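You operate a simulated robot arm through the tools that you are given. There is no shell and no other tool. Be economical: measure what you need, move in short steps, check, and stop when the job is done.

The job below is to be done with a simulated two-armed robot. You get a single attempt, and the scene is never put back.

JOB
Press the tape count zero key two times. Then put the setting block on the top of the taping bench away on the bench mat. Then put the reel clip from the shelf under the change kit bench on the top of the taping bench. Then open the narrow cabinet door, put the socket cleaning pad on the shelf behind the narrow door, then shut the door. Then put the teach pin on the top of the cooling rack. Then fetch the loop plug with the smallest size on its label from the shelf under the change kit bench and set it on the shelf under the taping bench. Keep to this order. Set down upright: reel clip, loop plug.

The check looks at the end state, three seconds after you hand in, the way a careful person would. Anything else that was tipped, shoved, dropped, spilled or broken makes it a failure.

ROBOT AND FRAMES
Two 7-joint arms with two-finger parallel grippers on one trunk, on a base that drives. Base frame: it is fixed to the floor where the robot stands at the start and does not move with it; the origin is under the middle of the robot, x ahead of it, y to its left, z up. Units: cm, degrees, N and s.
The left shoulder is at the start at [7, 13.4, 122.6], the right one opposite. Places, roughly: bench mat [60, 140, 90]; loop plug [75, 150, 50]; narrow cabinet door [-110, 10, 60]; reel clip [50, 75, 50]; setting block [50, 50, 75]; shelf behind the narrow door [-130, 10, 60]; shelf under the taping bench [80, -40, 30]; socket cleaning pad (3x3x5 cm) [70, 130, 90]; tape count zero key [50, -20, 100]; teach pin (3x3x8 cm) [70, 140, 40]; top of the cooling rack [-60, 560, 100]; top of the taping bench [80, -40, 90]. Payload 1.57 kg a hand.
Tool frame (each hand has its own): the origin (TCP) lies between the finger pads and is the grasp point; the fingertips stand 3 cm ahead of it; z points along the fingers, y is the line along which they close. Largest opening 8 cm; finger width 1.7, thickness 1.2; the body of the gripper, 4 by 8.2 cm, starts 8 cm behind the TCP.
Orientation is that of the tool frame in the base frame, as a unit quaternion [x, y, z, w]. With the fingers straight down and closing along the base's y, the tool's x points along the base's -x, its y along +y and its z along -z.

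CONTROLS
- The arms move only by the tool play_rows. It takes "left_plan", "right_plan" or both (then of equal length, played together; a hand with none holds still); each is a list of rows, each an object (a shift or turn left out is 0, a gripper value left out holds the last) with "offset": the shift along the base's x, y, z in m, a list of three; "dr": the turn, a rotation vector about the base's x, y, z in rad, a list of three; "gripper": the finger opening in m, from 0 to 0.08. In form: [{"offset": [tx, ty, tz], "dr": [ax, ay, az], "gripper": gripper}, ...]. A call has 1 to 12 rows; each row shifts and turns the commanded pose from where the row before left it. Each row takes 0.2 s and may step no farther than 5 cm and 8.6 degrees from the row before; otherwise, or with a gripper value out of range, the whole call is refused. A pose out of reach is approached as far as the arm can. The call stops where the force on the tool passes 40 N (or 10 N more than at its start, if that is more) or the arm is blocked; 0.2 s more then pass. The fingers move at their own pace (about 15.3 cm/s each) and stop on an object; they squeeze with about 24 N. The grip force told is the motor's: it shows also when the fingers shut on nothing. Time passes only in rows, and 0.2 s behind the last, so rows that do not move let the fingers close. It gives the time, the measured TCP pose, the force on the tool (base axes), the opening and the grip force at its end, in the units of the frame above (readings bear some noise), with the torque about the TCP (base axes, N m) and any sound that the robot's microphone picked up.
- Cameras (640 x 400 px; columns grow to the right, rows downward): "scene" is now at [9.95, -0.2, 140.5]; the picture's right is [-0.10, -1.00, 0.00], its down [-0.93, 0.09, -0.36] and it looks along [0.36, -0.03, -0.93] (base axes); focal length 214 px, centre (320, 200). "left" rides on the left gripper at [7.2, 0.7, -12.2] in its tool frame; the picture's right is [-0.09, 1.00, 0.00], its down [-0.84, -0.08, -0.54] and it looks along [-0.54, -0.05, 0.84] (tool axes); focal length 238 px, centre (320, 200). "right" rides on the right gripper at [7.2, -0.7, -12.2] in its tool frame; the picture's right is [0.09, 1.00, 0.00], its down [-0.84, 0.08, -0.54] and it looks along [-0.54, 0.05, 0.84] (tool axes); focal length 238 px, centre (320, 200). There is no depth. A picture from a camera that has moved, and an enlarged one, comes with that camera's place and axes in the base frame and with its lens. The place of the scene camera against the robot may be out by one fixed shift of up to 1.2 cm in any direction.
- camera(camera): a new picture of that camera. No time passes.
- slide_trunk(by): slides the trunk up (or, below 0, down) by that many cm; the arms and the scene camera ride with it, the base frame stays. It gives what a move gives, with no picture.
- drive_base(legs): drives the robot by 1 to 6 legs, each [ahead, left, turn to the left] in cm, cm and degrees, along the robot's own axes; the way and the turn of a leg run together, so that a leg with both is an arc; at most 150 cm and 180 degrees a leg. The arms and the cameras ride along, it lands a little off, and it stops where it bumps. It gives what a move gives.
- head_to(pan, tilt): turns the head with the scene camera to pan (to the left, within 86 degrees either way) and tilt (down, from -29 to 69), counted from straight ahead of the robot. It gives what a move gives.
- enlarge(camera, box): a new picture of the part [left, top, right, bottom] of that camera's present view, enlarged. No time passes.
- hand_in(): hands the job in; it is judged then, once.

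Go step by step. Nothing tells you exact positions but the pictures and the camera data: compare them with the known pose of the tool, close in by small moves and look again before you grip or let go. The budget is 196 turns and 176 pictures, counting those below and the enlarged ones. Unless the task says otherwise, let go and move clear before handing in, and close with one line.

The tools are called after "Call:" as name(argument=value, ...) on one line, values as JSON. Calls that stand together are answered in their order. play_rows: Moves the arms, as the interface text tells. Its arguments: {"type":"object","properties":{"left_plan":{"type":"array","items":{"type":"object","properties":{"offset":{"type":"array","items":{"type":"number"}},"dr":{"type":"array","items":{"type":"number"}},"gripper":{"type":"number"}}}},"right_plan":{"type":"array","items":{"type":"object","properties":{"offset":{"type":"array","items":{"type":"number"}},"dr":{"type":"array","items":{"type":"number"}},"gripper":{"type":"number"}}}}},"required":[]} The other tools are called the same way: slide_trunk (by) slides the trunk up or down; drive_base (legs) drives the base; head_to (pan, tilt) turns the head that bears the scene camera; camera (camera) takes a picture; enlarge (camera, box) takes an enlarged picture of a part of a camera's view; hand_in () hands the job in.

At the start:

```text
time_s: 0.0
left_position: [38.46, -6.57, 126.81]
left_orientation: [0.0, 1.0, 0.0, 0.0]
left_ft_force: [-0.3, -0.2, -0.4]
left_wrist_torque: [-0.01, 0.01, 0.0]
left_gripper_width: 8.02
left_grasp_force: 0.2
right_position: [35.42, -37.12, 124.26]
right_orientation: [0.0, 1.0, -0.001, 0.0]
right_ft_force: [-0.3, -0.6, 0.4]
right_wrist_torque: [-0.02, 0.0, 0.03]
right_gripper_width: 8.0
right_grasp_force: 0.1
trunk travel left (down, up): [-80.0, 14.0]
robot x, y, heading: [-0.03, 0.28, -0.2]
head pan, tilt: [-5.5, 68.8]
```

scene: 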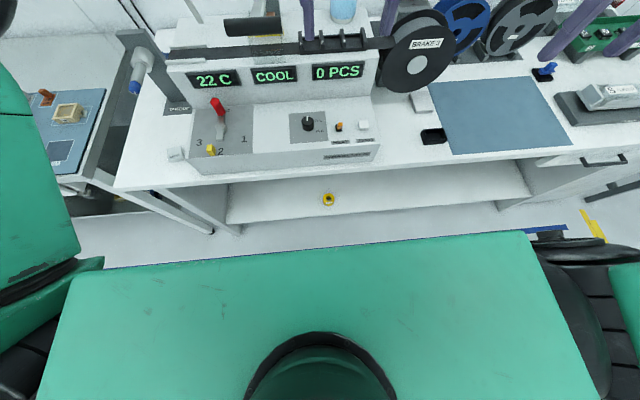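
right: 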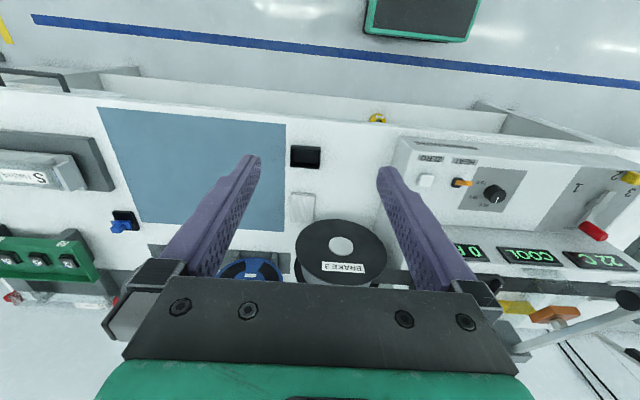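
left: 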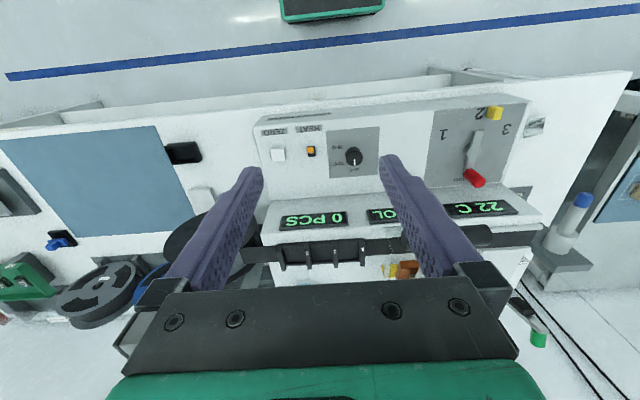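

I see the taping machine ahead with two keys (ZERO and HEAT) at its right front. I'll enlarge the views to find the zero key.

Call:
enlarge(camera="left", box=[220, 100, 380, 200])

Call:
enlarge(camera="scene", box=[160, 60, 480, 220])

Call:
head_to(pan=0, tilt=35)

Call:
camera(camera="scene")

```text
4.00 times, centred on (300, 150) of left
camera zoom: at [31.31, -5.82, 139.11], right [0.09, 1.0, 0.0], down [0.84, -0.08, 0.54], along [0.54, -0.05, -0.84], focal length 953 px, centre (400, 400)
```

zoom: 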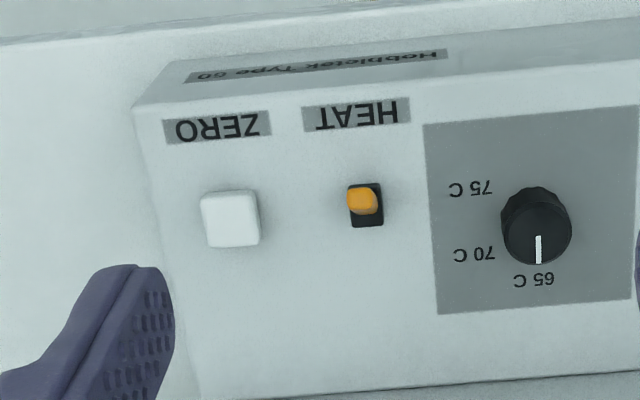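

```text
2.00 times, centred on (320, 140) of scene
camera zoom: at [9.95, -0.2, 140.5], right [-0.1, -1.0, 0.0], down [-0.93, 0.09, -0.36], along [0.36, -0.03, -0.93], focal length 429 px, centre (320, 320)
```

zoom: 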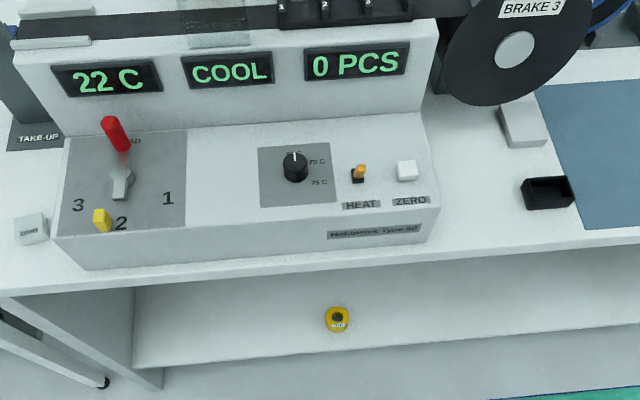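

```text
time_s: 1.0
left_position: [38.41, -6.54, 126.76]
left_orientation: [0.0, 1.0, 0.001, 0.0]
left_ft_force: [0.5, 0.3, -0.7]
left_wrist_torque: [-0.02, 0.0, 0.0]
left_gripper_width: 8.02
left_grasp_force: 0.0
right_position: [35.44, -37.06, 124.33]
right_orientation: [0.0, 1.0, 0.0, 0.001]
right_ft_force: [-0.2, -0.2, -0.8]
right_wrist_torque: [-0.02, 0.0, -0.01]
right_gripper_width: 8.01
right_grasp_force: 0.1
trunk travel left (down, up): [-80.0, 14.0]
robot x, y, heading: [-0.61, 0.15, -0.2]
head pan, tilt: [0.0, 35.0]
```

```text
170 pictures are left
camera scene: at [13.17, 0.32, 144.86], right [0.0, -1.0, 0.0], down [-0.57, 0.0, -0.82], along [0.82, 0.0, -0.57], focal length 214 px, centre (320, 200)
```

scene: 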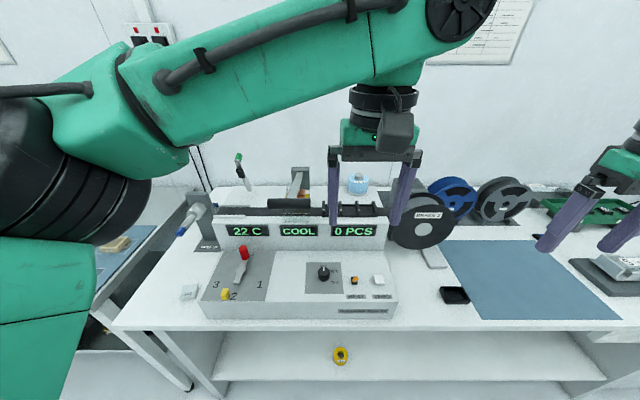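

The zero key triangulates to about [49, -15.9, 93.4]. I'll close the left gripper and bring it above the key.

Call:
play_rows(left_plan=[{"gripper": 0.0, "offset": [0.035, -0.031, 0]}, {"offset": [0.035, -0.031, 0]}, {"offset": [0.035, -0.031, 0]}, {"offset": [0, 0, -0.045]}, {"offset": [0, 0, -0.045]}, {"offset": [0, 0, -0.045]}, {"offset": [0, 0, -0.045]}, {"offset": [0, 0, -0.03]}, {"offset": [0, 0, 0]}])

Call:
camera(camera="left")

Call:
camera(camera="scene")

```text
time_s: 3.0
left_position: [44.73, -12.14, 103.7]
left_orientation: [0.001, 1.0, 0.0, 0.0]
left_ft_force: [-1.1, -0.2, -0.2]
left_wrist_torque: [0.04, -0.03, -0.02]
left_gripper_width: 0.0
left_grasp_force: 21.2
left hand out of reach, approached as far as the arm can: row 2, 3
right_position: [35.36, -37.21, 124.26]
right_orientation: [0.0, 1.0, 0.0, 0.0]
right_ft_force: [0.1, 0.1, -0.6]
right_wrist_torque: [-0.03, -0.01, 0.0]
right_gripper_width: 8.01
right_grasp_force: 0.1
trunk travel left (down, up): [-80.0, 14.0]
robot x, y, heading: [0.03, 0.35, -0.1]
head pan, tilt: [0.0, 35.0]
```

```text
169 pictures are left
camera left: at [37.52, -11.51, 115.85], right [0.09, 1.0, 0.0], down [0.84, -0.08, 0.54], along [0.54, -0.05, -0.84], focal length 238 px, centre (320, 200)
```

left: 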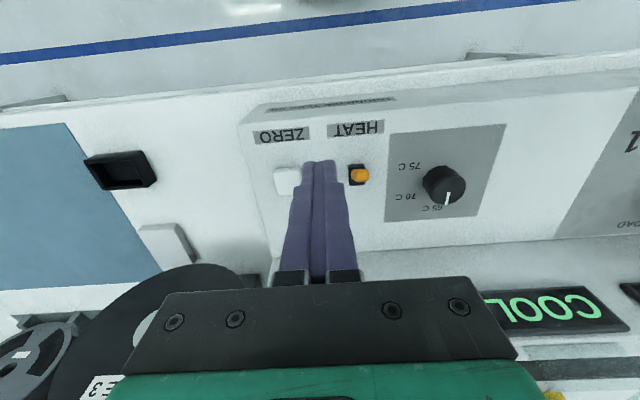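

```text
168 pictures are left
camera scene: at [13.13, 0.34, 144.87], right [0.0, -1.0, 0.0], down [-0.57, 0.0, -0.82], along [0.82, 0.0, -0.57], focal length 214 px, centre (320, 200)
```

scene: 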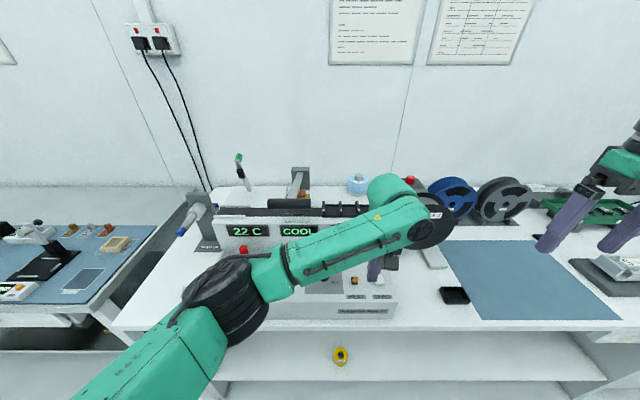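

The arm was limited at height but is within reach now. I'll shift over the key and check.

Call:
play_rows(left_plan=[{"offset": [0.022, -0.019, 0]}, {"offset": [0.022, -0.019, 0]}, {"offset": [0, 0, 0]}])

Call:
camera(camera="left")

```text
time_s: 3.8
left_position: [47.62, -14.75, 103.67]
left_orientation: [0.0, 1.0, -0.001, 0.0]
left_ft_force: [-0.3, 0.2, -0.3]
left_wrist_torque: [0.02, 0.04, 0.03]
left_gripper_width: 0.0
left_grasp_force: 21.6
left hand out of reach, approached as far as the arm can: row 2
right_position: [35.34, -36.85, 124.46]
right_orientation: [0.001, 1.0, -0.001, 0.0]
right_ft_force: [0.4, 0.3, 0.0]
right_wrist_torque: [-0.04, 0.02, -0.02]
right_gripper_width: 8.01
right_grasp_force: 0.2
trunk travel left (down, up): [-80.0, 14.0]
robot x, y, heading: [-0.3, 0.13, 0.0]
head pan, tilt: [0.0, 35.0]
```

```text
167 pictures are left
camera left: at [40.48, -14.01, 115.9], right [0.09, 1.0, 0.0], down [0.84, -0.08, 0.54], along [0.54, -0.05, -0.84], focal length 238 px, centre (320, 200)
```

left: 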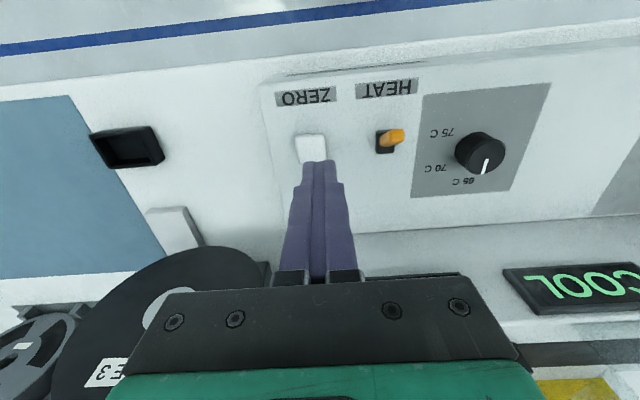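

The left arm is at its reach limit, so I'll move the hand back left and drive the base a bit to the right.

Call:
play_rows(left_plan=[{"offset": [-0.01, 0.04, 0]}, {"offset": [0, 0.04, 0]}])

Call:
drive_base(legs=[[0, -10, 0]])

```text
time_s: 4.4
left_position: [46.34, -6.32, 103.74]
left_orientation: [-0.002, 1.0, -0.001, -0.001]
left_ft_force: [-0.1, -0.4, 0.1]
left_wrist_torque: [-0.05, 0.01, -0.01]
left_gripper_width: 0.0
left_grasp_force: 20.7
right_position: [35.36, -36.79, 124.53]
right_orientation: [0.001, 1.0, -0.001, 0.0]
right_ft_force: [-0.3, 0.5, 0.8]
right_wrist_torque: [0.0, -0.02, -0.03]
right_gripper_width: 7.99
right_grasp_force: 0.0
trunk travel left (down, up): [-80.0, 14.0]
robot x, y, heading: [-0.07, 0.2, 0.1]
head pan, tilt: [0.0, 35.0]
```

```text
time_s: 5.5
left_position: [46.49, -16.43, 103.81]
left_orientation: [0.0, 1.0, -0.002, 0.0]
left_ft_force: [0.6, 1.0, 0.4]
left_wrist_torque: [-0.01, 0.0, 0.01]
left_gripper_width: 0.02
left_grasp_force: 21.3
right_position: [35.3, -46.85, 124.41]
right_orientation: [0.0, 1.0, -0.002, 0.0]
right_ft_force: [0.1, 0.0, 0.5]
right_wrist_torque: [-0.03, -0.01, -0.03]
right_gripper_width: 8.01
right_grasp_force: 0.0
trunk travel left (down, up): [-80.0, 14.0]
robot x, y, heading: [0.43, -10.34, 0.3]
head pan, tilt: [0.0, 35.0]
```

Now I'll shift forward over the key and verify.

Call:
play_rows(left_plan=[{"offset": [0.026, 0.003, 0]}, {"offset": [0, 0, -0.035]}, {}])

Call:
camera(camera="left")

Call:
camera(camera="scene")

```text
time_s: 6.3
left_position: [49.08, -16.35, 100.21]
left_orientation: [0.001, 1.0, 0.001, 0.0]
left_ft_force: [-0.1, 0.3, -0.1]
left_wrist_torque: [0.02, 0.02, -0.02]
left_gripper_width: 0.01
left_grasp_force: 20.8
right_position: [35.29, -47.23, 124.25]
right_orientation: [0.0, 1.0, 0.0, -0.001]
right_ft_force: [-0.4, -0.6, -0.2]
right_wrist_torque: [0.02, 0.02, 0.0]
right_gripper_width: 7.99
right_grasp_force: 0.0
trunk travel left (down, up): [-80.0, 14.0]
robot x, y, heading: [0.15, -10.0, 0.0]
head pan, tilt: [0.0, 35.0]
```

```text
166 pictures are left
camera left: at [42.04, -15.65, 112.42], right [0.09, 1.0, 0.0], down [0.84, -0.08, 0.54], along [0.54, -0.05, -0.84], focal length 238 px, centre (320, 200)
```

left: 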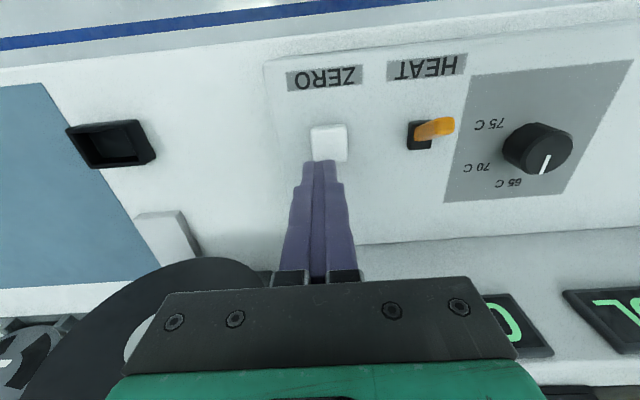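

```text
165 pictures are left
camera scene: at [13.13, -9.79, 144.87], right [0.0, -1.0, 0.0], down [-0.57, 0.0, -0.82], along [0.82, 0.0, -0.57], focal length 214 px, centre (320, 200)
```

scene: 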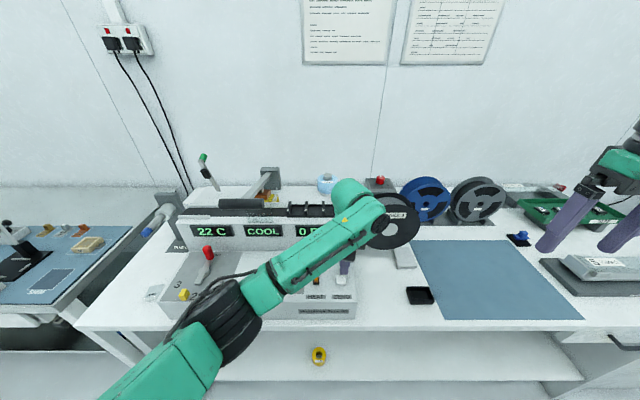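

I'll centre and lower in small steps to press.

Call:
play_rows(left_plan=[{"offset": [-0.003, 0.006, -0.01]}, {"offset": [0, 0, -0.01]}, {"offset": [0, 0, -0.008]}, {"offset": [0, 0, -0.004]}, {"offset": [0, 0, -0.004]}, {}])

Call:
camera(camera="left")

```text
time_s: 7.2
left_position: [48.7, -15.67, 98.79]
left_orientation: [0.0, 1.0, -0.005, 0.015]
left_ft_force: [7.0, -0.2, 19.0]
left_wrist_torque: [0.0, -0.21, -0.01]
left_gripper_width: 0.0
left_grasp_force: 21.6
right_position: [34.61, -46.85, 124.6]
right_orientation: [0.0, 1.0, -0.001, 0.003]
right_ft_force: [-0.3, -0.7, 0.1]
right_wrist_torque: [-0.01, -0.02, 0.03]
right_gripper_width: 7.96
right_grasp_force: 0.0
trunk travel left (down, up): [-80.0, 14.0]
robot x, y, heading: [0.13, -10.17, 0.0]
head pan, tilt: [0.0, 35.0]
heard: click
stopped in row 4 (left hand): the force on the tool passed its limit (the readings are from after the stop); the commanded pose is now the measured one
```

```text
164 pictures are left
camera left: at [41.2, -14.84, 110.75], right [0.09, 1.0, -0.01], down [0.82, -0.07, 0.57], along [0.57, -0.06, -0.82], focal length 238 px, centre (320, 200)
```

left: 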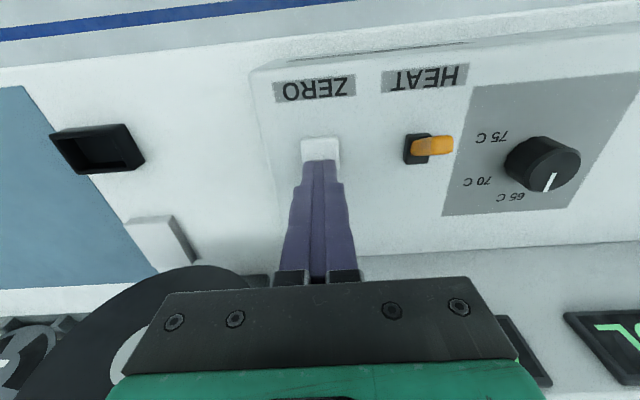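

One click was heard. I'll lift, wait and press once more gently.

Call:
play_rows(left_plan=[{"offset": [0, 0, 0.01]}, {"offset": [0, 0, 0.01]}, {}, {}])

Call:
play_rows(left_plan=[{"offset": [0, 0, -0.01]}, {"offset": [0, 0, -0.005]}, {"offset": [0, 0, -0.003]}, {"offset": [0, 0, -0.002]}, {"offset": [0, 0, -0.002]}, {"offset": [0, 0, -0.002]}])

```text
time_s: 8.2
left_position: [49.03, -15.71, 99.94]
left_orientation: [-0.001, 1.0, -0.002, 0.008]
left_ft_force: [-1.1, -0.1, -0.1]
left_wrist_torque: [-0.02, -0.05, 0.03]
left_gripper_width: 0.01
left_grasp_force: 21.3
right_position: [35.3, -47.06, 124.29]
right_orientation: [0.0, 1.0, 0.0, 0.0]
right_ft_force: [0.7, -0.4, -0.4]
right_wrist_torque: [-0.02, 0.02, 0.02]
right_gripper_width: 8.0
right_grasp_force: 0.1
trunk travel left (down, up): [-80.0, 14.0]
robot x, y, heading: [0.14, -9.83, -0.2]
head pan, tilt: [0.0, 35.0]
```

```text
time_s: 9.4
left_position: [48.8, -15.66, 98.88]
left_orientation: [-0.001, 1.0, -0.006, 0.019]
left_ft_force: [5.5, 0.5, 18.5]
left_wrist_torque: [-0.01, -0.07, 0.01]
left_gripper_width: 0.0
left_grasp_force: 21.8
right_position: [34.74, -46.83, 124.64]
right_orientation: [0.0, 1.0, 0.0, 0.003]
right_ft_force: [-0.4, 0.1, 0.2]
right_wrist_torque: [-0.05, -0.01, -0.01]
right_gripper_width: 8.02
right_grasp_force: 0.0
trunk travel left (down, up): [-80.0, 14.0]
robot x, y, heading: [0.19, -10.39, 0.1]
head pan, tilt: [0.0, 35.0]
heard: click
stopped in row 6 (left hand): the force on the tool passed its limit (the readings are from after the stop); the commanded pose is now the measured one
```

Two clicks in total — key done. I'll retract the left hand and drive left to look at the setting block and the other bench.

Call:
play_rows(left_plan=[{"offset": [0, 0, 0.03]}, {"offset": [0, 0, 0.045]}, {"offset": [-0.045, 0.0, 0.045]}, {"offset": [-0.045, 0.03, 0.045]}, {"offset": [-0.045, 0.045, 0.0], "gripper": 0.08}, {"offset": [-0.02, 0.045, 0]}, {"offset": [0, 0.045, 0]}, {"offset": [0, 0.045, 0]}])

Call:
drive_base(legs=[[-5, 0, 0], [0, 45, 0]])

Call:
head_to(pan=15, tilt=45)

Call:
camera(camera="scene")

```text
refused: row 3 steps farther than a row can; nothing moved
```

```text
time_s: 10.2
left_position: [48.18, -15.8, 98.88]
left_orientation: [-0.001, 1.0, -0.006, 0.022]
left_ft_force: [1.6, -0.1, 5.4]
left_wrist_torque: [0.0, -0.03, -0.06]
left_gripper_width: 0.0
left_grasp_force: 21.2
right_position: [33.97, -47.15, 124.43]
right_orientation: [-0.001, 1.0, 0.0, 0.002]
right_ft_force: [0.5, -0.3, -0.6]
right_wrist_torque: [0.0, -0.04, -0.02]
right_gripper_width: 8.0
right_grasp_force: 0.1
trunk travel left (down, up): [-80.0, 14.0]
robot x, y, heading: [-1.0, -9.99, -0.0]
head pan, tilt: [0.0, 35.0]
stopped in leg 1: the force on the tool passed its limit (the readings are from after the stop); the commanded pose is now the measured one
```

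```text
time_s: 11.0
left_position: [48.08, -15.92, 98.78]
left_orientation: [-0.001, 1.0, -0.007, 0.022]
left_ft_force: [2.0, 0.0, 8.7]
left_wrist_torque: [0.0, -0.04, 0.0]
left_gripper_width: 0.0
left_grasp_force: 21.3
right_position: [33.85, -46.99, 124.3]
right_orientation: [0.0, 1.0, 0.001, 0.002]
right_ft_force: [0.4, -0.1, -0.1]
right_wrist_torque: [0.01, -0.02, 0.01]
right_gripper_width: 8.01
right_grasp_force: 0.0
trunk travel left (down, up): [-80.0, 14.0]
robot x, y, heading: [-1.24, -10.05, -0.3]
head pan, tilt: [15.0, 45.0]
```

```text
163 pictures are left
camera scene: at [10.81, -7.54, 143.4], right [0.26, -0.97, 0.0], down [-0.68, -0.18, -0.71], along [0.68, 0.18, -0.71], focal length 214 px, centre (320, 200)
```

scene: 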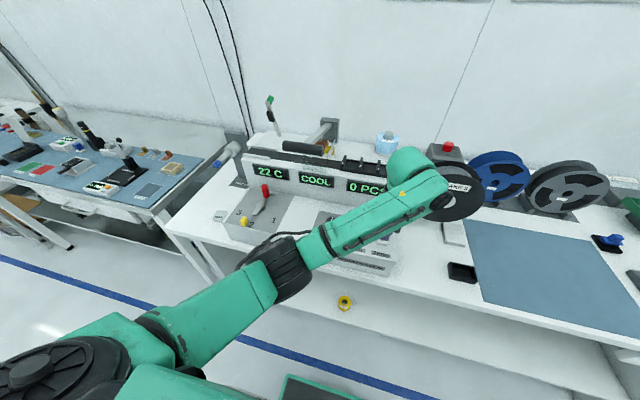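

The move was refused but the drive started and stopped at once; no further click was heard. I'll lift the hand straight up and retract with legal steps.

Call:
play_rows(left_plan=[{"offset": [0, 0, 0.03]}, {"offset": [0, 0, 0.045]}, {"offset": [0, 0.0, 0.045]}, {"offset": [-0.035, 0.0, 0.03]}, {"offset": [-0.035, 0.03, 0.0], "gripper": 0.08}, {"offset": [-0.03, 0.035, 0]}, {"offset": [0, 0.045, 0]}, {"offset": [0, 0.045, 0]}])

Call:
enlarge(camera="scene", box=[200, 140, 480, 300])

```text
time_s: 12.8
left_position: [38.08, -0.18, 113.69]
left_orientation: [-0.001, 1.0, -0.008, 0.021]
left_ft_force: [-0.6, -0.2, -0.6]
left_wrist_torque: [0.0, -0.03, -0.03]
left_gripper_width: 7.98
left_grasp_force: 0.1
right_position: [33.94, -46.7, 124.31]
right_orientation: [0.0, 1.0, -0.001, 0.001]
right_ft_force: [0.0, 0.6, 0.1]
right_wrist_torque: [-0.05, 0.0, 0.0]
right_gripper_width: 7.97
right_grasp_force: 0.1
trunk travel left (down, up): [-80.0, 14.0]
robot x, y, heading: [-1.16, -10.0, 0.2]
head pan, tilt: [15.0, 45.0]
```

```text
2.29 times, centred on (340, 220) of scene
camera zoom: at [10.84, -7.25, 143.39], right [0.26, -0.97, 0.0], down [-0.68, -0.18, -0.71], along [0.68, 0.18, -0.71], focal length 490 px, centre (274, 154)
```

zoom: 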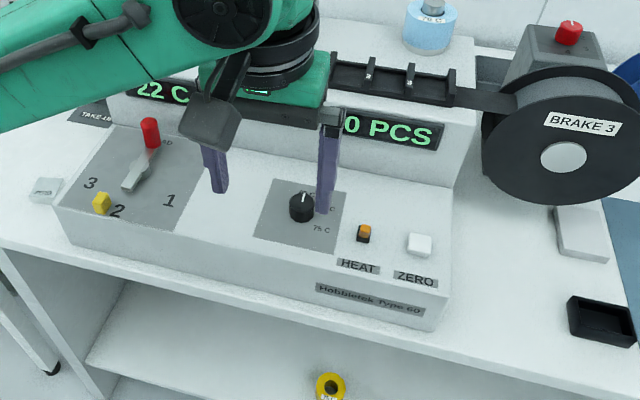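

Everything is clear. I'll straighten the left hand and drive left.

Call:
play_rows(left_plan=[{"offset": [0, 0, 0.04], "dr": [0.016, 0.042, 0]}, {"offset": [-0.03, 0.02, 0.02]}])

Call:
drive_base(legs=[[0, 45, 0]])

Call:
head_to(pan=20, tilt=48)

Call:
camera(camera="scene")

```text
time_s: 13.4
left_position: [34.82, 1.71, 119.63]
left_orientation: [-0.001, 1.0, 0.0, -0.001]
left_ft_force: [-0.7, -0.2, 0.1]
left_wrist_torque: [-0.02, -0.05, 0.02]
left_gripper_width: 8.0
left_grasp_force: 0.1
right_position: [33.82, -46.78, 124.38]
right_orientation: [-0.001, 1.0, -0.001, 0.001]
right_ft_force: [-1.0, 0.6, -0.7]
right_wrist_torque: [-0.02, -0.02, -0.02]
right_gripper_width: 8.04
right_grasp_force: 0.1
trunk travel left (down, up): [-80.0, 14.0]
robot x, y, heading: [-0.93, -10.03, 0.1]
head pan, tilt: [15.0, 45.0]
```

```text
time_s: 16.1
left_position: [35.29, 46.63, 119.74]
left_orientation: [0.002, 1.0, 0.002, 0.0]
left_ft_force: [0.1, -0.1, 0.1]
left_wrist_torque: [0.03, 0.0, -0.02]
left_gripper_width: 7.99
left_grasp_force: 0.1
right_position: [33.91, -1.92, 124.22]
right_orientation: [0.002, 1.0, 0.001, 0.001]
right_ft_force: [0.0, 0.3, -0.5]
right_wrist_torque: [0.03, -0.04, 0.0]
right_gripper_width: 7.99
right_grasp_force: 0.0
trunk travel left (down, up): [-80.0, 14.0]
robot x, y, heading: [-1.57, 35.62, -0.1]
head pan, tilt: [15.0, 45.0]
```

```text
time_s: 16.8
left_position: [35.3, 46.8, 119.66]
left_orientation: [0.002, 1.0, 0.002, -0.001]
left_ft_force: [0.5, -0.2, -0.1]
left_wrist_torque: [0.02, 0.0, -0.02]
left_gripper_width: 8.02
left_grasp_force: 0.2
right_position: [33.94, -1.7, 124.32]
right_orientation: [0.003, 1.0, 0.0, 0.001]
right_ft_force: [0.0, -0.5, -0.5]
right_wrist_torque: [0.01, 0.02, 0.0]
right_gripper_width: 7.97
right_grasp_force: 0.1
trunk travel left (down, up): [-80.0, 14.0]
robot x, y, heading: [-1.21, 35.46, -0.4]
head pan, tilt: [20.0, 48.0]
```

```text
161 pictures are left
camera scene: at [10.59, 38.53, 142.97], right [0.34, -0.94, 0.0], down [-0.7, -0.25, -0.67], along [0.63, 0.23, -0.74], focal length 214 px, centre (320, 200)
```

scene: 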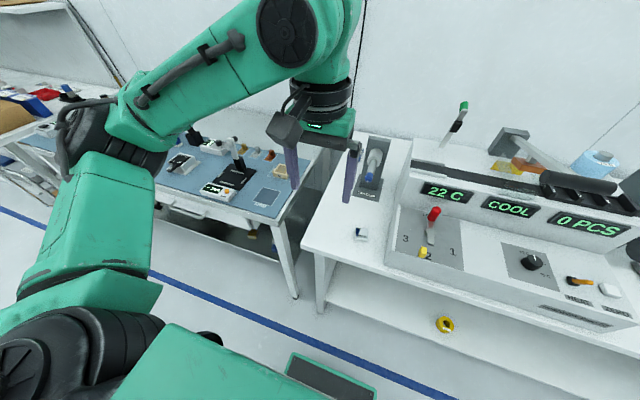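

Call:
enlarge(camera="scene", box=[120, 120, 400, 295])

Call:
camera(camera="left")

Call:
enlarge(camera="left", box=[240, 80, 400, 180])

```text
2.29 times, centred on (260, 208) of scene
camera zoom: at [10.59, 38.53, 142.97], right [0.34, -0.94, 0.0], down [-0.7, -0.25, -0.67], along [0.63, 0.23, -0.74], focal length 490 px, centre (457, 183)
```

zoom: 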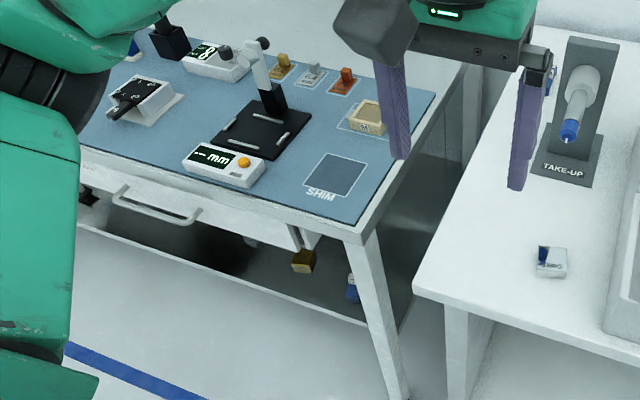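

```text
159 pictures are left
camera left: at [28.23, 47.48, 131.88], right [0.1, 1.0, 0.0], down [0.84, -0.08, 0.54], along [0.54, -0.05, -0.84], focal length 238 px, centre (320, 200)
```

left: 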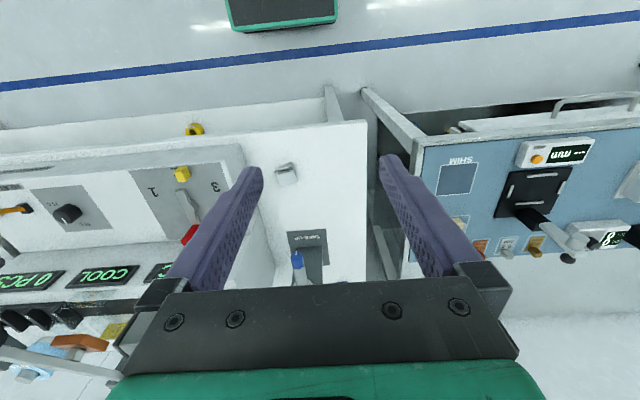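

```text
4.00 times, centred on (320, 130) of left
camera zoom: at [28.23, 47.48, 131.88], right [0.1, 1.0, 0.0], down [0.84, -0.08, 0.54], along [0.54, -0.05, -0.84], focal length 953 px, centre (320, 480)
```

zoom: 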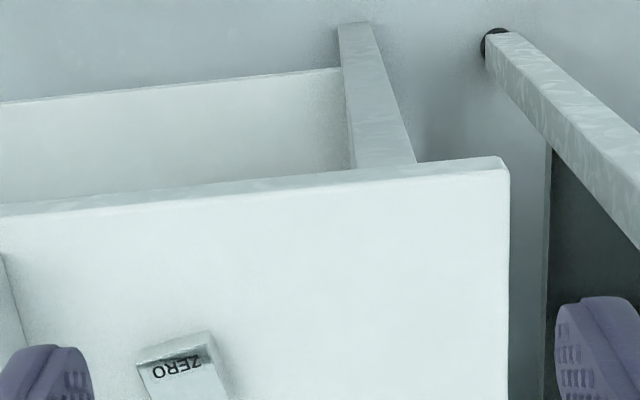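

The block near the take-up, labelled ZERO, is the setting block at about [51, 38, 85]. I'll move the left hand above it for a closer look.

Call:
play_rows(left_plan=[{"offset": [0.03, -0.025, 0], "gripper": 0.065}, {"offset": [0.03, -0.025, 0]}, {"offset": [0.03, -0.025, -0.02]}, {"offset": [0.02, 0, -0.04]}, {"offset": [0.02, 0, -0.04]}, {"offset": [0, 0, -0.04]}, {"offset": [0, 0, -0.03]}, {}])

Call:
camera(camera="left")

Call:
camera(camera="scene")

```text
time_s: 18.6
left_position: [48.26, 39.42, 102.45]
left_orientation: [0.002, 1.0, 0.002, 0.0]
left_ft_force: [0.1, 0.8, 0.3]
left_wrist_torque: [-0.01, 0.04, -0.03]
left_gripper_width: 6.5
left_grasp_force: 0.1
right_position: [33.96, -1.64, 124.32]
right_orientation: [0.003, 1.0, 0.0, 0.001]
right_ft_force: [0.7, 0.6, 0.6]
right_wrist_torque: [0.03, -0.01, 0.02]
right_gripper_width: 8.01
right_grasp_force: 0.1
trunk travel left (down, up): [-80.0, 14.0]
robot x, y, heading: [-1.16, 35.34, -0.3]
head pan, tilt: [20.0, 48.0]
```

```text
157 pictures are left
camera left: at [41.22, 40.1, 114.82], right [0.1, 1.0, 0.0], down [0.84, -0.08, 0.54], along [0.54, -0.05, -0.84], focal length 238 px, centre (320, 200)
```

left: 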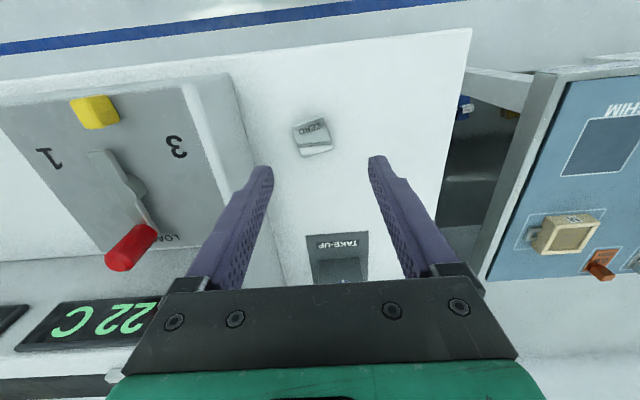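

```text
156 pictures are left
camera scene: at [10.6, 38.53, 142.97], right [0.34, -0.94, 0.0], down [-0.7, -0.25, -0.67], along [0.63, 0.23, -0.74], focal length 214 px, centre (320, 200)
```

scene: 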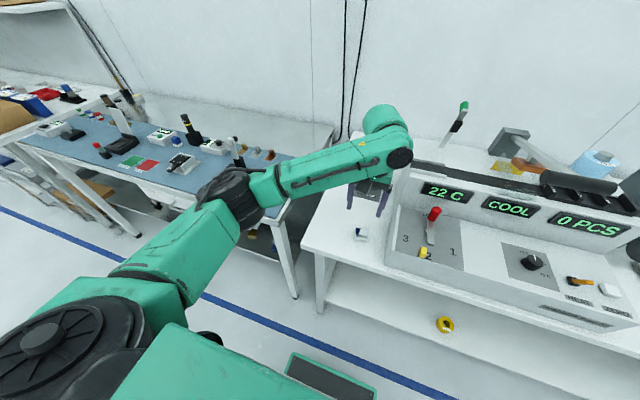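

Call:
enlarge(camera="left", box=[260, 90, 380, 165])

Call:
enlarge(camera="scene", box=[320, 200, 400, 250])

Call:
enlarge(camera="scene", box=[20, 90, 300, 265])

```text
5.33 times, centred on (320, 128) of left
camera zoom: at [41.22, 40.1, 114.82], right [0.1, 1.0, 0.0], down [0.84, -0.08, 0.54], along [0.54, -0.05, -0.84], focal length 1271 px, centre (320, 587)
```

zoom: 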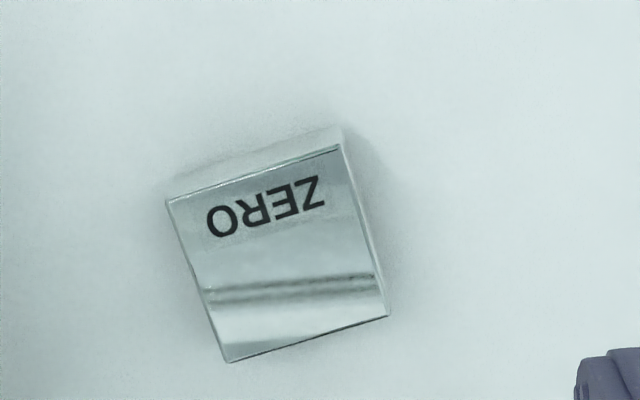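

```text
8.00 times, centred on (360, 225) of scene
camera zoom: at [10.6, 38.53, 142.97], right [0.34, -0.94, 0.0], down [-0.7, -0.25, -0.67], along [0.63, 0.23, -0.74], focal length 1716 px, centre (0, 0)
```

zoom: 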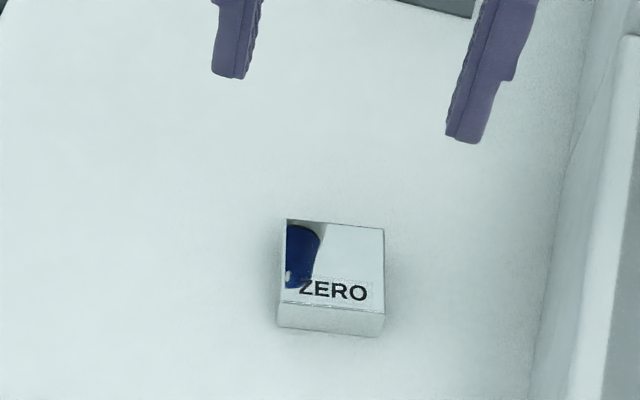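

```text
2.29 times, centred on (160, 178) of scene
camera zoom: at [10.6, 38.53, 142.97], right [0.34, -0.94, 0.0], down [-0.7, -0.25, -0.67], along [0.63, 0.23, -0.74], focal length 490 px, centre (686, 251)
```

zoom: 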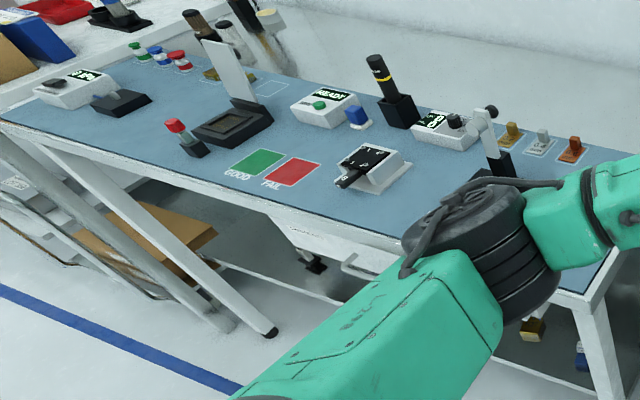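

The setting block is a polished ~4 cm block, turned about 13° counterclockwise. I'll turn the hand to match and lower over it.

Call:
play_rows(left_plan=[{"offset": [0.013, -0.007, 0], "dr": [0, 0, 0.11]}, {"offset": [0.013, -0.007, 0], "dr": [0, 0, 0.11]}, {"offset": [0, 0, -0.04]}, {"offset": [0, 0, -0.035]}, {}])

Call:
camera(camera="left")

Call:
enlarge(camera="scene", box=[300, 160, 420, 260])

```text
time_s: 19.8
left_position: [50.96, 37.84, 95.11]
left_orientation: [-0.108, 0.994, 0.002, -0.001]
left_ft_force: [0.4, 0.4, -0.2]
left_wrist_torque: [-0.01, 0.03, 0.02]
left_gripper_width: 6.51
left_grasp_force: 0.0
right_position: [33.92, -1.66, 124.3]
right_orientation: [0.002, 1.0, 0.0, 0.001]
right_ft_force: [0.0, -0.3, -0.4]
right_wrist_torque: [0.03, 0.02, 0.02]
right_gripper_width: 8.02
right_grasp_force: 0.1
trunk travel left (down, up): [-80.0, 14.0]
robot x, y, heading: [-1.05, 35.64, -0.2]
head pan, tilt: [20.0, 48.0]
```

```text
152 pictures are left
camera left: at [43.86, 36.93, 107.43], right [-0.12, 0.99, 0.0], down [0.83, 0.1, 0.54], along [0.54, 0.07, -0.84], focal length 238 px, centre (320, 200)
```

left: 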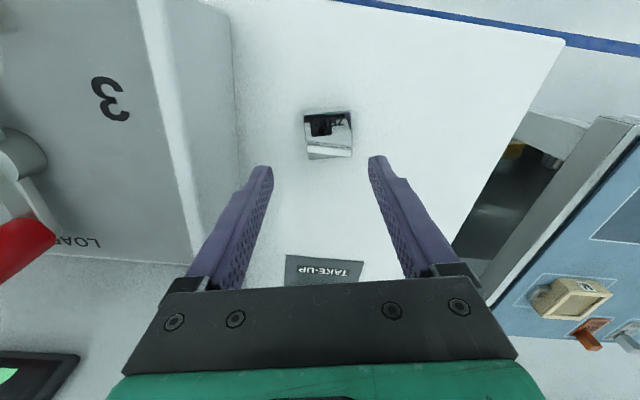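

```text
4.00 times, centred on (360, 210) of scene
camera zoom: at [10.58, 38.51, 142.97], right [0.34, -0.94, 0.0], down [-0.7, -0.25, -0.67], along [0.63, 0.23, -0.74], focal length 858 px, centre (160, 160)
```

zoom: 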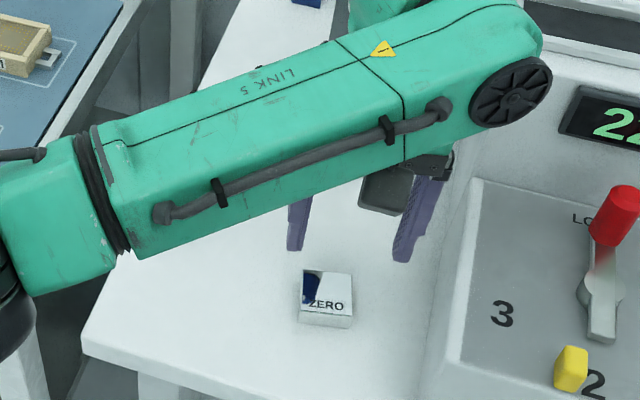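

I estimate the block centre at about [50.4, 38.4], top near 86. I'll correct and lower further.

Call:
play_rows(left_plan=[{"offset": [-0.005, 0.006, -0.03]}, {"offset": [0, 0, -0.02]}, {}])

Call:
camera(camera="left")

Call:
enlarge(camera="scene", box=[320, 190, 400, 250])

```text
time_s: 20.6
left_position: [50.36, 38.56, 90.02]
left_orientation: [-0.108, 0.994, 0.001, 0.0]
left_ft_force: [-0.4, -0.4, 0.4]
left_wrist_torque: [-0.01, 0.0, -0.04]
left_gripper_width: 6.48
left_grasp_force: 0.2
right_position: [33.86, -1.75, 124.28]
right_orientation: [0.003, 1.0, 0.0, 0.001]
right_ft_force: [-0.4, 1.4, -0.4]
right_wrist_torque: [0.02, -0.02, 0.01]
right_gripper_width: 7.99
right_grasp_force: 0.1
trunk travel left (down, up): [-80.0, 14.0]
robot x, y, heading: [-0.67, 35.39, -0.3]
head pan, tilt: [20.0, 48.0]
```

```text
150 pictures are left
camera left: at [43.24, 37.64, 102.33], right [-0.12, 0.99, 0.0], down [0.83, 0.1, 0.54], along [0.54, 0.07, -0.84], focal length 238 px, centre (320, 200)
```

left: 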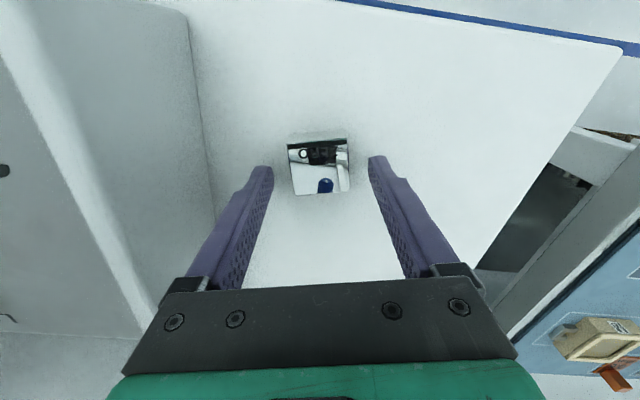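

```text
6.67 times, centred on (360, 220) of scene
camera zoom: at [10.58, 38.54, 142.97], right [0.34, -0.94, 0.0], down [-0.7, -0.25, -0.67], along [0.63, 0.23, -0.74], focal length 1430 px, centre (53, 67)
```

zoom: 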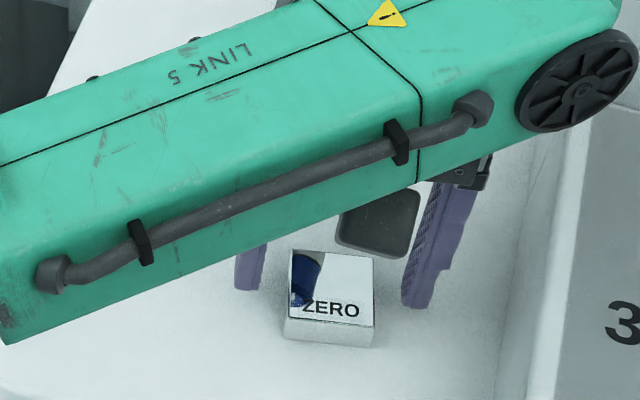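

Block is centred between the fingers. I'll lower in small steps until the tips are just above the bench.

Call:
play_rows(left_plan=[{"offset": [0, 0, -0.01]}, {"offset": [0, 0, -0.006]}, {"offset": [0, 0, -0.004]}, {}])

Call:
camera(camera="left")

Call:
enlarge(camera="scene", box=[320, 190, 400, 250])

```text
time_s: 21.4
left_position: [50.35, 38.24, 88.96]
left_orientation: [-0.107, 0.994, -0.001, 0.006]
left_ft_force: [-11.6, -0.9, 18.9]
left_wrist_torque: [0.62, 0.62, 0.55]
left_gripper_width: 6.65
left_grasp_force: 0.9
right_position: [33.36, -1.74, 124.42]
right_orientation: [0.003, 1.0, 0.001, 0.003]
right_ft_force: [0.7, -0.1, 0.1]
right_wrist_torque: [0.0, -0.02, -0.01]
right_gripper_width: 7.99
right_grasp_force: 0.0
trunk travel left (down, up): [-80.0, 14.0]
robot x, y, heading: [-1.35, 35.7, -0.5]
head pan, tilt: [20.0, 48.0]
stopped in row 4 (left hand): the force on the tool passed its limit (the readings are from after the stop); the commanded pose is now the measured one
```

```text
148 pictures are left
camera left: at [43.07, 37.46, 101.18], right [-0.12, 0.99, 0.0], down [0.83, 0.1, 0.55], along [0.55, 0.07, -0.83], focal length 238 px, centre (320, 200)
```

left: 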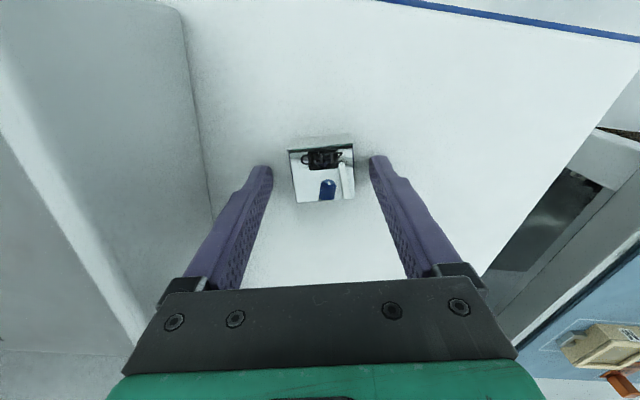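

```text
6.67 times, centred on (360, 220) of scene
camera zoom: at [10.01, 38.51, 143.03], right [0.34, -0.94, 0.0], down [-0.7, -0.25, -0.67], along [0.63, 0.23, -0.74], focal length 1430 px, centre (53, 67)
```

zoom: 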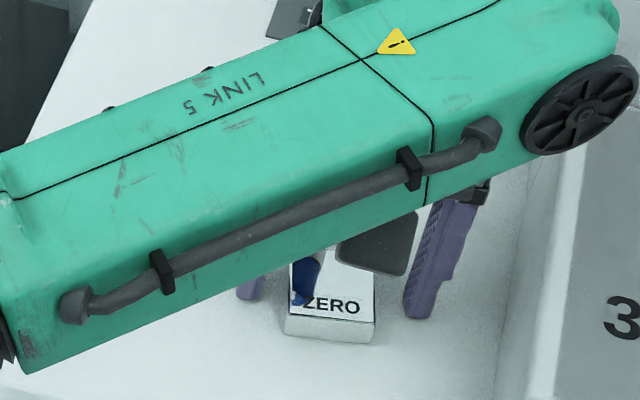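

The tips touched the bench (z≈86). I'll lift slightly and close on the block.

Call:
play_rows(left_plan=[{"offset": [0, 0, 0.004]}, {"gripper": 0.05}, {"gripper": 0.03}, {}, {}])

Call:
camera(camera="left")

```text
time_s: 22.6
left_position: [50.82, 38.41, 89.05]
left_orientation: [-0.108, 0.994, 0.0, 0.007]
left_ft_force: [0.7, 2.5, 3.4]
left_wrist_torque: [0.16, -0.01, 0.0]
left_gripper_width: 3.96
left_grasp_force: 23.7
right_position: [33.89, -1.67, 124.28]
right_orientation: [0.003, 1.0, -0.001, 0.001]
right_ft_force: [0.2, 0.1, -0.1]
right_wrist_torque: [-0.01, 0.01, 0.0]
right_gripper_width: 8.01
right_grasp_force: 0.1
trunk travel left (down, up): [-80.0, 14.0]
robot x, y, heading: [-1.03, 35.52, -0.3]
head pan, tilt: [20.0, 48.0]
```

```text
146 pictures are left
camera left: at [43.52, 37.64, 101.2], right [-0.12, 0.99, 0.0], down [0.83, 0.1, 0.55], along [0.55, 0.07, -0.83], focal length 238 px, centre (320, 200)
```

left: 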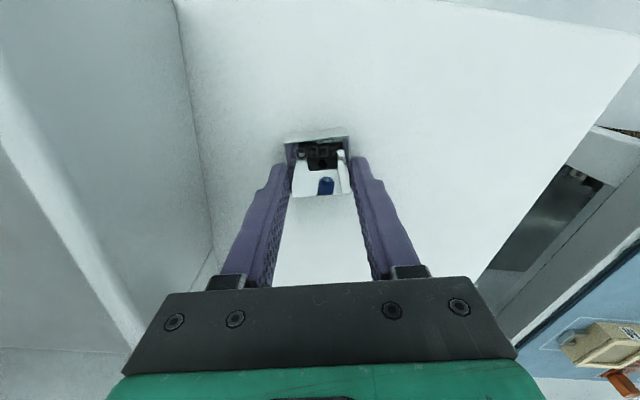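

Gripped (3.96 cm). Lifting and retracting.

Call:
play_rows(left_plan=[{"offset": [0, 0, 0.03]}, {"offset": [0, 0, 0.045]}, {"offset": [0, 0, 0.045]}, {"offset": [-0.02, 0, 0.045], "dr": [0, 0, -0.11]}, {"offset": [-0.045, 0, 0], "dr": [0, 0, -0.11]}, {"offset": [-0.045, 0.02, 0]}, {"offset": [-0.03, 0.02, 0]}])

Call:
camera(camera="left")

```text
time_s: 24.2
left_position: [36.34, 42.67, 105.84]
left_orientation: [0.003, 1.0, -0.001, 0.005]
left_ft_force: [0.2, -0.1, -2.7]
left_wrist_torque: [-0.01, -0.02, 0.02]
left_gripper_width: 3.94
left_grasp_force: 23.7
right_position: [33.79, -1.55, 124.24]
right_orientation: [0.003, 1.0, -0.002, 0.001]
right_ft_force: [0.2, 0.0, 0.0]
right_wrist_torque: [0.0, -0.02, -0.03]
right_gripper_width: 7.98
right_grasp_force: 0.1
trunk travel left (down, up): [-80.0, 14.0]
robot x, y, heading: [-1.53, 35.63, -0.4]
head pan, tilt: [20.0, 48.0]
```

```text
145 pictures are left
camera left: at [29.21, 43.33, 117.94], right [0.1, 1.0, 0.0], down [0.83, -0.08, 0.55], along [0.55, -0.05, -0.83], focal length 238 px, centre (320, 200)
```

left: 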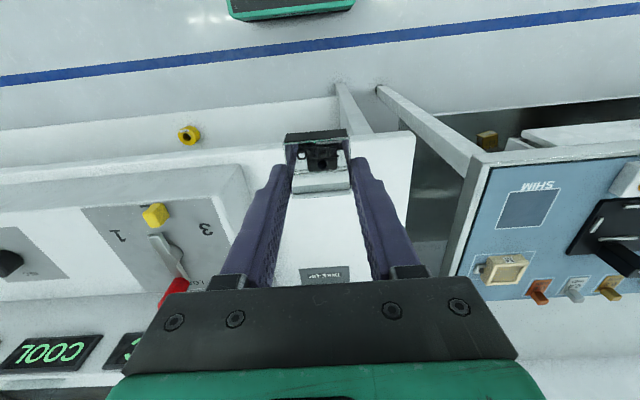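

Block is held. I'll drive left to the change kit bench and look at the mat.

Call:
drive_base(legs=[[0, 45, 0]])

Call:
head_to(pan=10, tilt=42)

Call:
camera(camera="scene")

Call:
camera(camera="left")

```text
time_s: 26.9
left_position: [36.74, 87.13, 105.79]
left_orientation: [0.0, 1.0, 0.0, 0.004]
left_ft_force: [-0.6, -0.3, -2.2]
left_wrist_torque: [-0.04, -0.01, -0.01]
left_gripper_width: 3.97
left_grasp_force: 24.3
right_position: [34.31, 42.93, 124.18]
right_orientation: [0.001, 1.0, 0.001, 0.001]
right_ft_force: [-0.6, -0.6, 1.3]
right_wrist_torque: [0.04, 0.0, 0.03]
right_gripper_width: 7.99
right_grasp_force: 0.0
trunk travel left (down, up): [-80.0, 14.0]
robot x, y, heading: [-1.06, 80.11, -0.2]
head pan, tilt: [20.0, 48.0]
```

```text
time_s: 27.6
left_position: [36.75, 87.12, 105.71]
left_orientation: [0.0, 1.0, -0.001, 0.005]
left_ft_force: [-0.3, -0.7, -2.5]
left_wrist_torque: [-0.01, 0.0, 0.01]
left_gripper_width: 3.95
left_grasp_force: 23.9
right_position: [34.25, 43.15, 124.17]
right_orientation: [0.001, 1.0, 0.001, 0.001]
right_ft_force: [0.2, 0.0, -0.1]
right_wrist_torque: [0.02, 0.0, 0.04]
right_gripper_width: 8.02
right_grasp_force: 0.1
trunk travel left (down, up): [-80.0, 14.0]
robot x, y, heading: [-1.13, 80.31, -0.0]
head pan, tilt: [10.0, 42.0]
```

```text
144 pictures are left
camera scene: at [11.6, 82.05, 143.81], right [0.17, -0.98, 0.0], down [-0.66, -0.12, -0.74], along [0.73, 0.13, -0.67], focal length 214 px, centre (320, 200)
```

scene: 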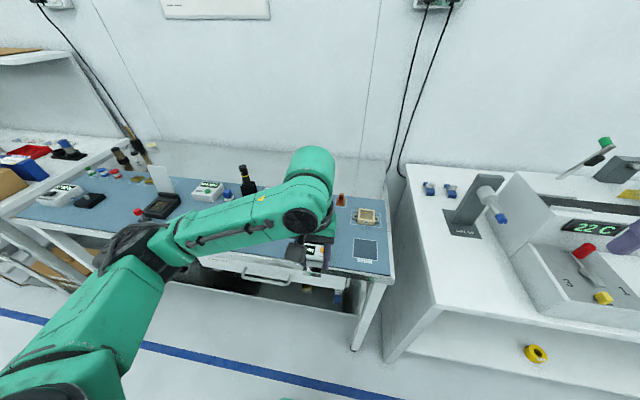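

```text
143 pictures are left
camera left: at [29.49, 87.96, 117.92], right [0.09, 1.0, 0.0], down [0.83, -0.08, 0.55], along [0.55, -0.05, -0.83], focal length 238 px, centre (320, 200)
```

left: 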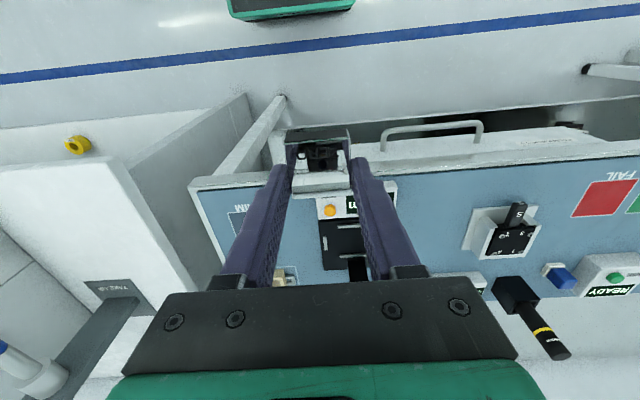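

Call:
enlarge(camera="scene", box=[40, 140, 400, 320])

Call:
enlarge(camera="left", box=[180, 140, 640, 300])

```text
1.78 times, centred on (220, 230) of scene
camera zoom: at [11.6, 82.05, 143.81], right [0.17, -0.98, 0.0], down [-0.66, -0.12, -0.74], along [0.73, 0.13, -0.67], focal length 381 px, centre (498, 147)
```

zoom: 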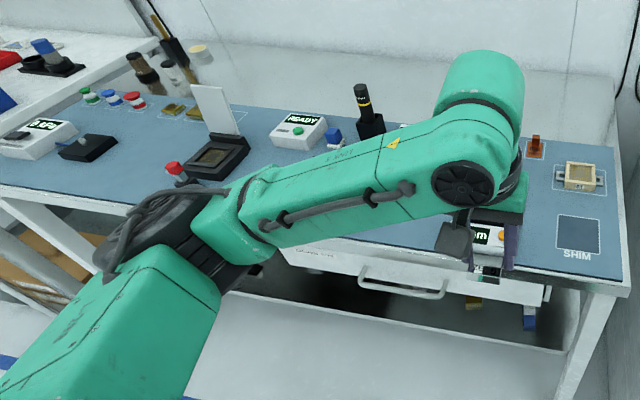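

```text
1.39 times, centred on (410, 220) of left
camera zoom: at [29.49, 87.96, 117.92], right [0.09, 1.0, 0.0], down [0.83, -0.08, 0.55], along [0.55, -0.05, -0.83], focal length 332 px, centre (195, 172)
```

zoom: 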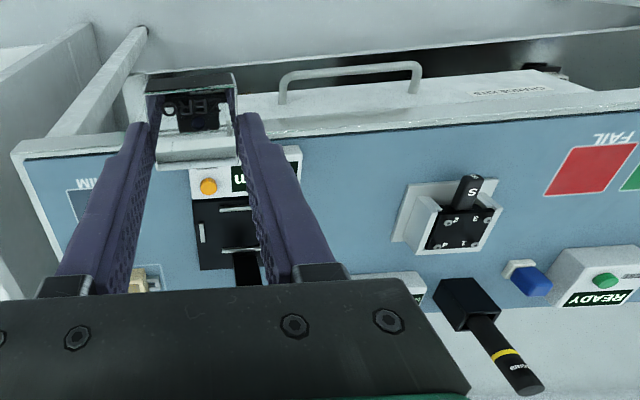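

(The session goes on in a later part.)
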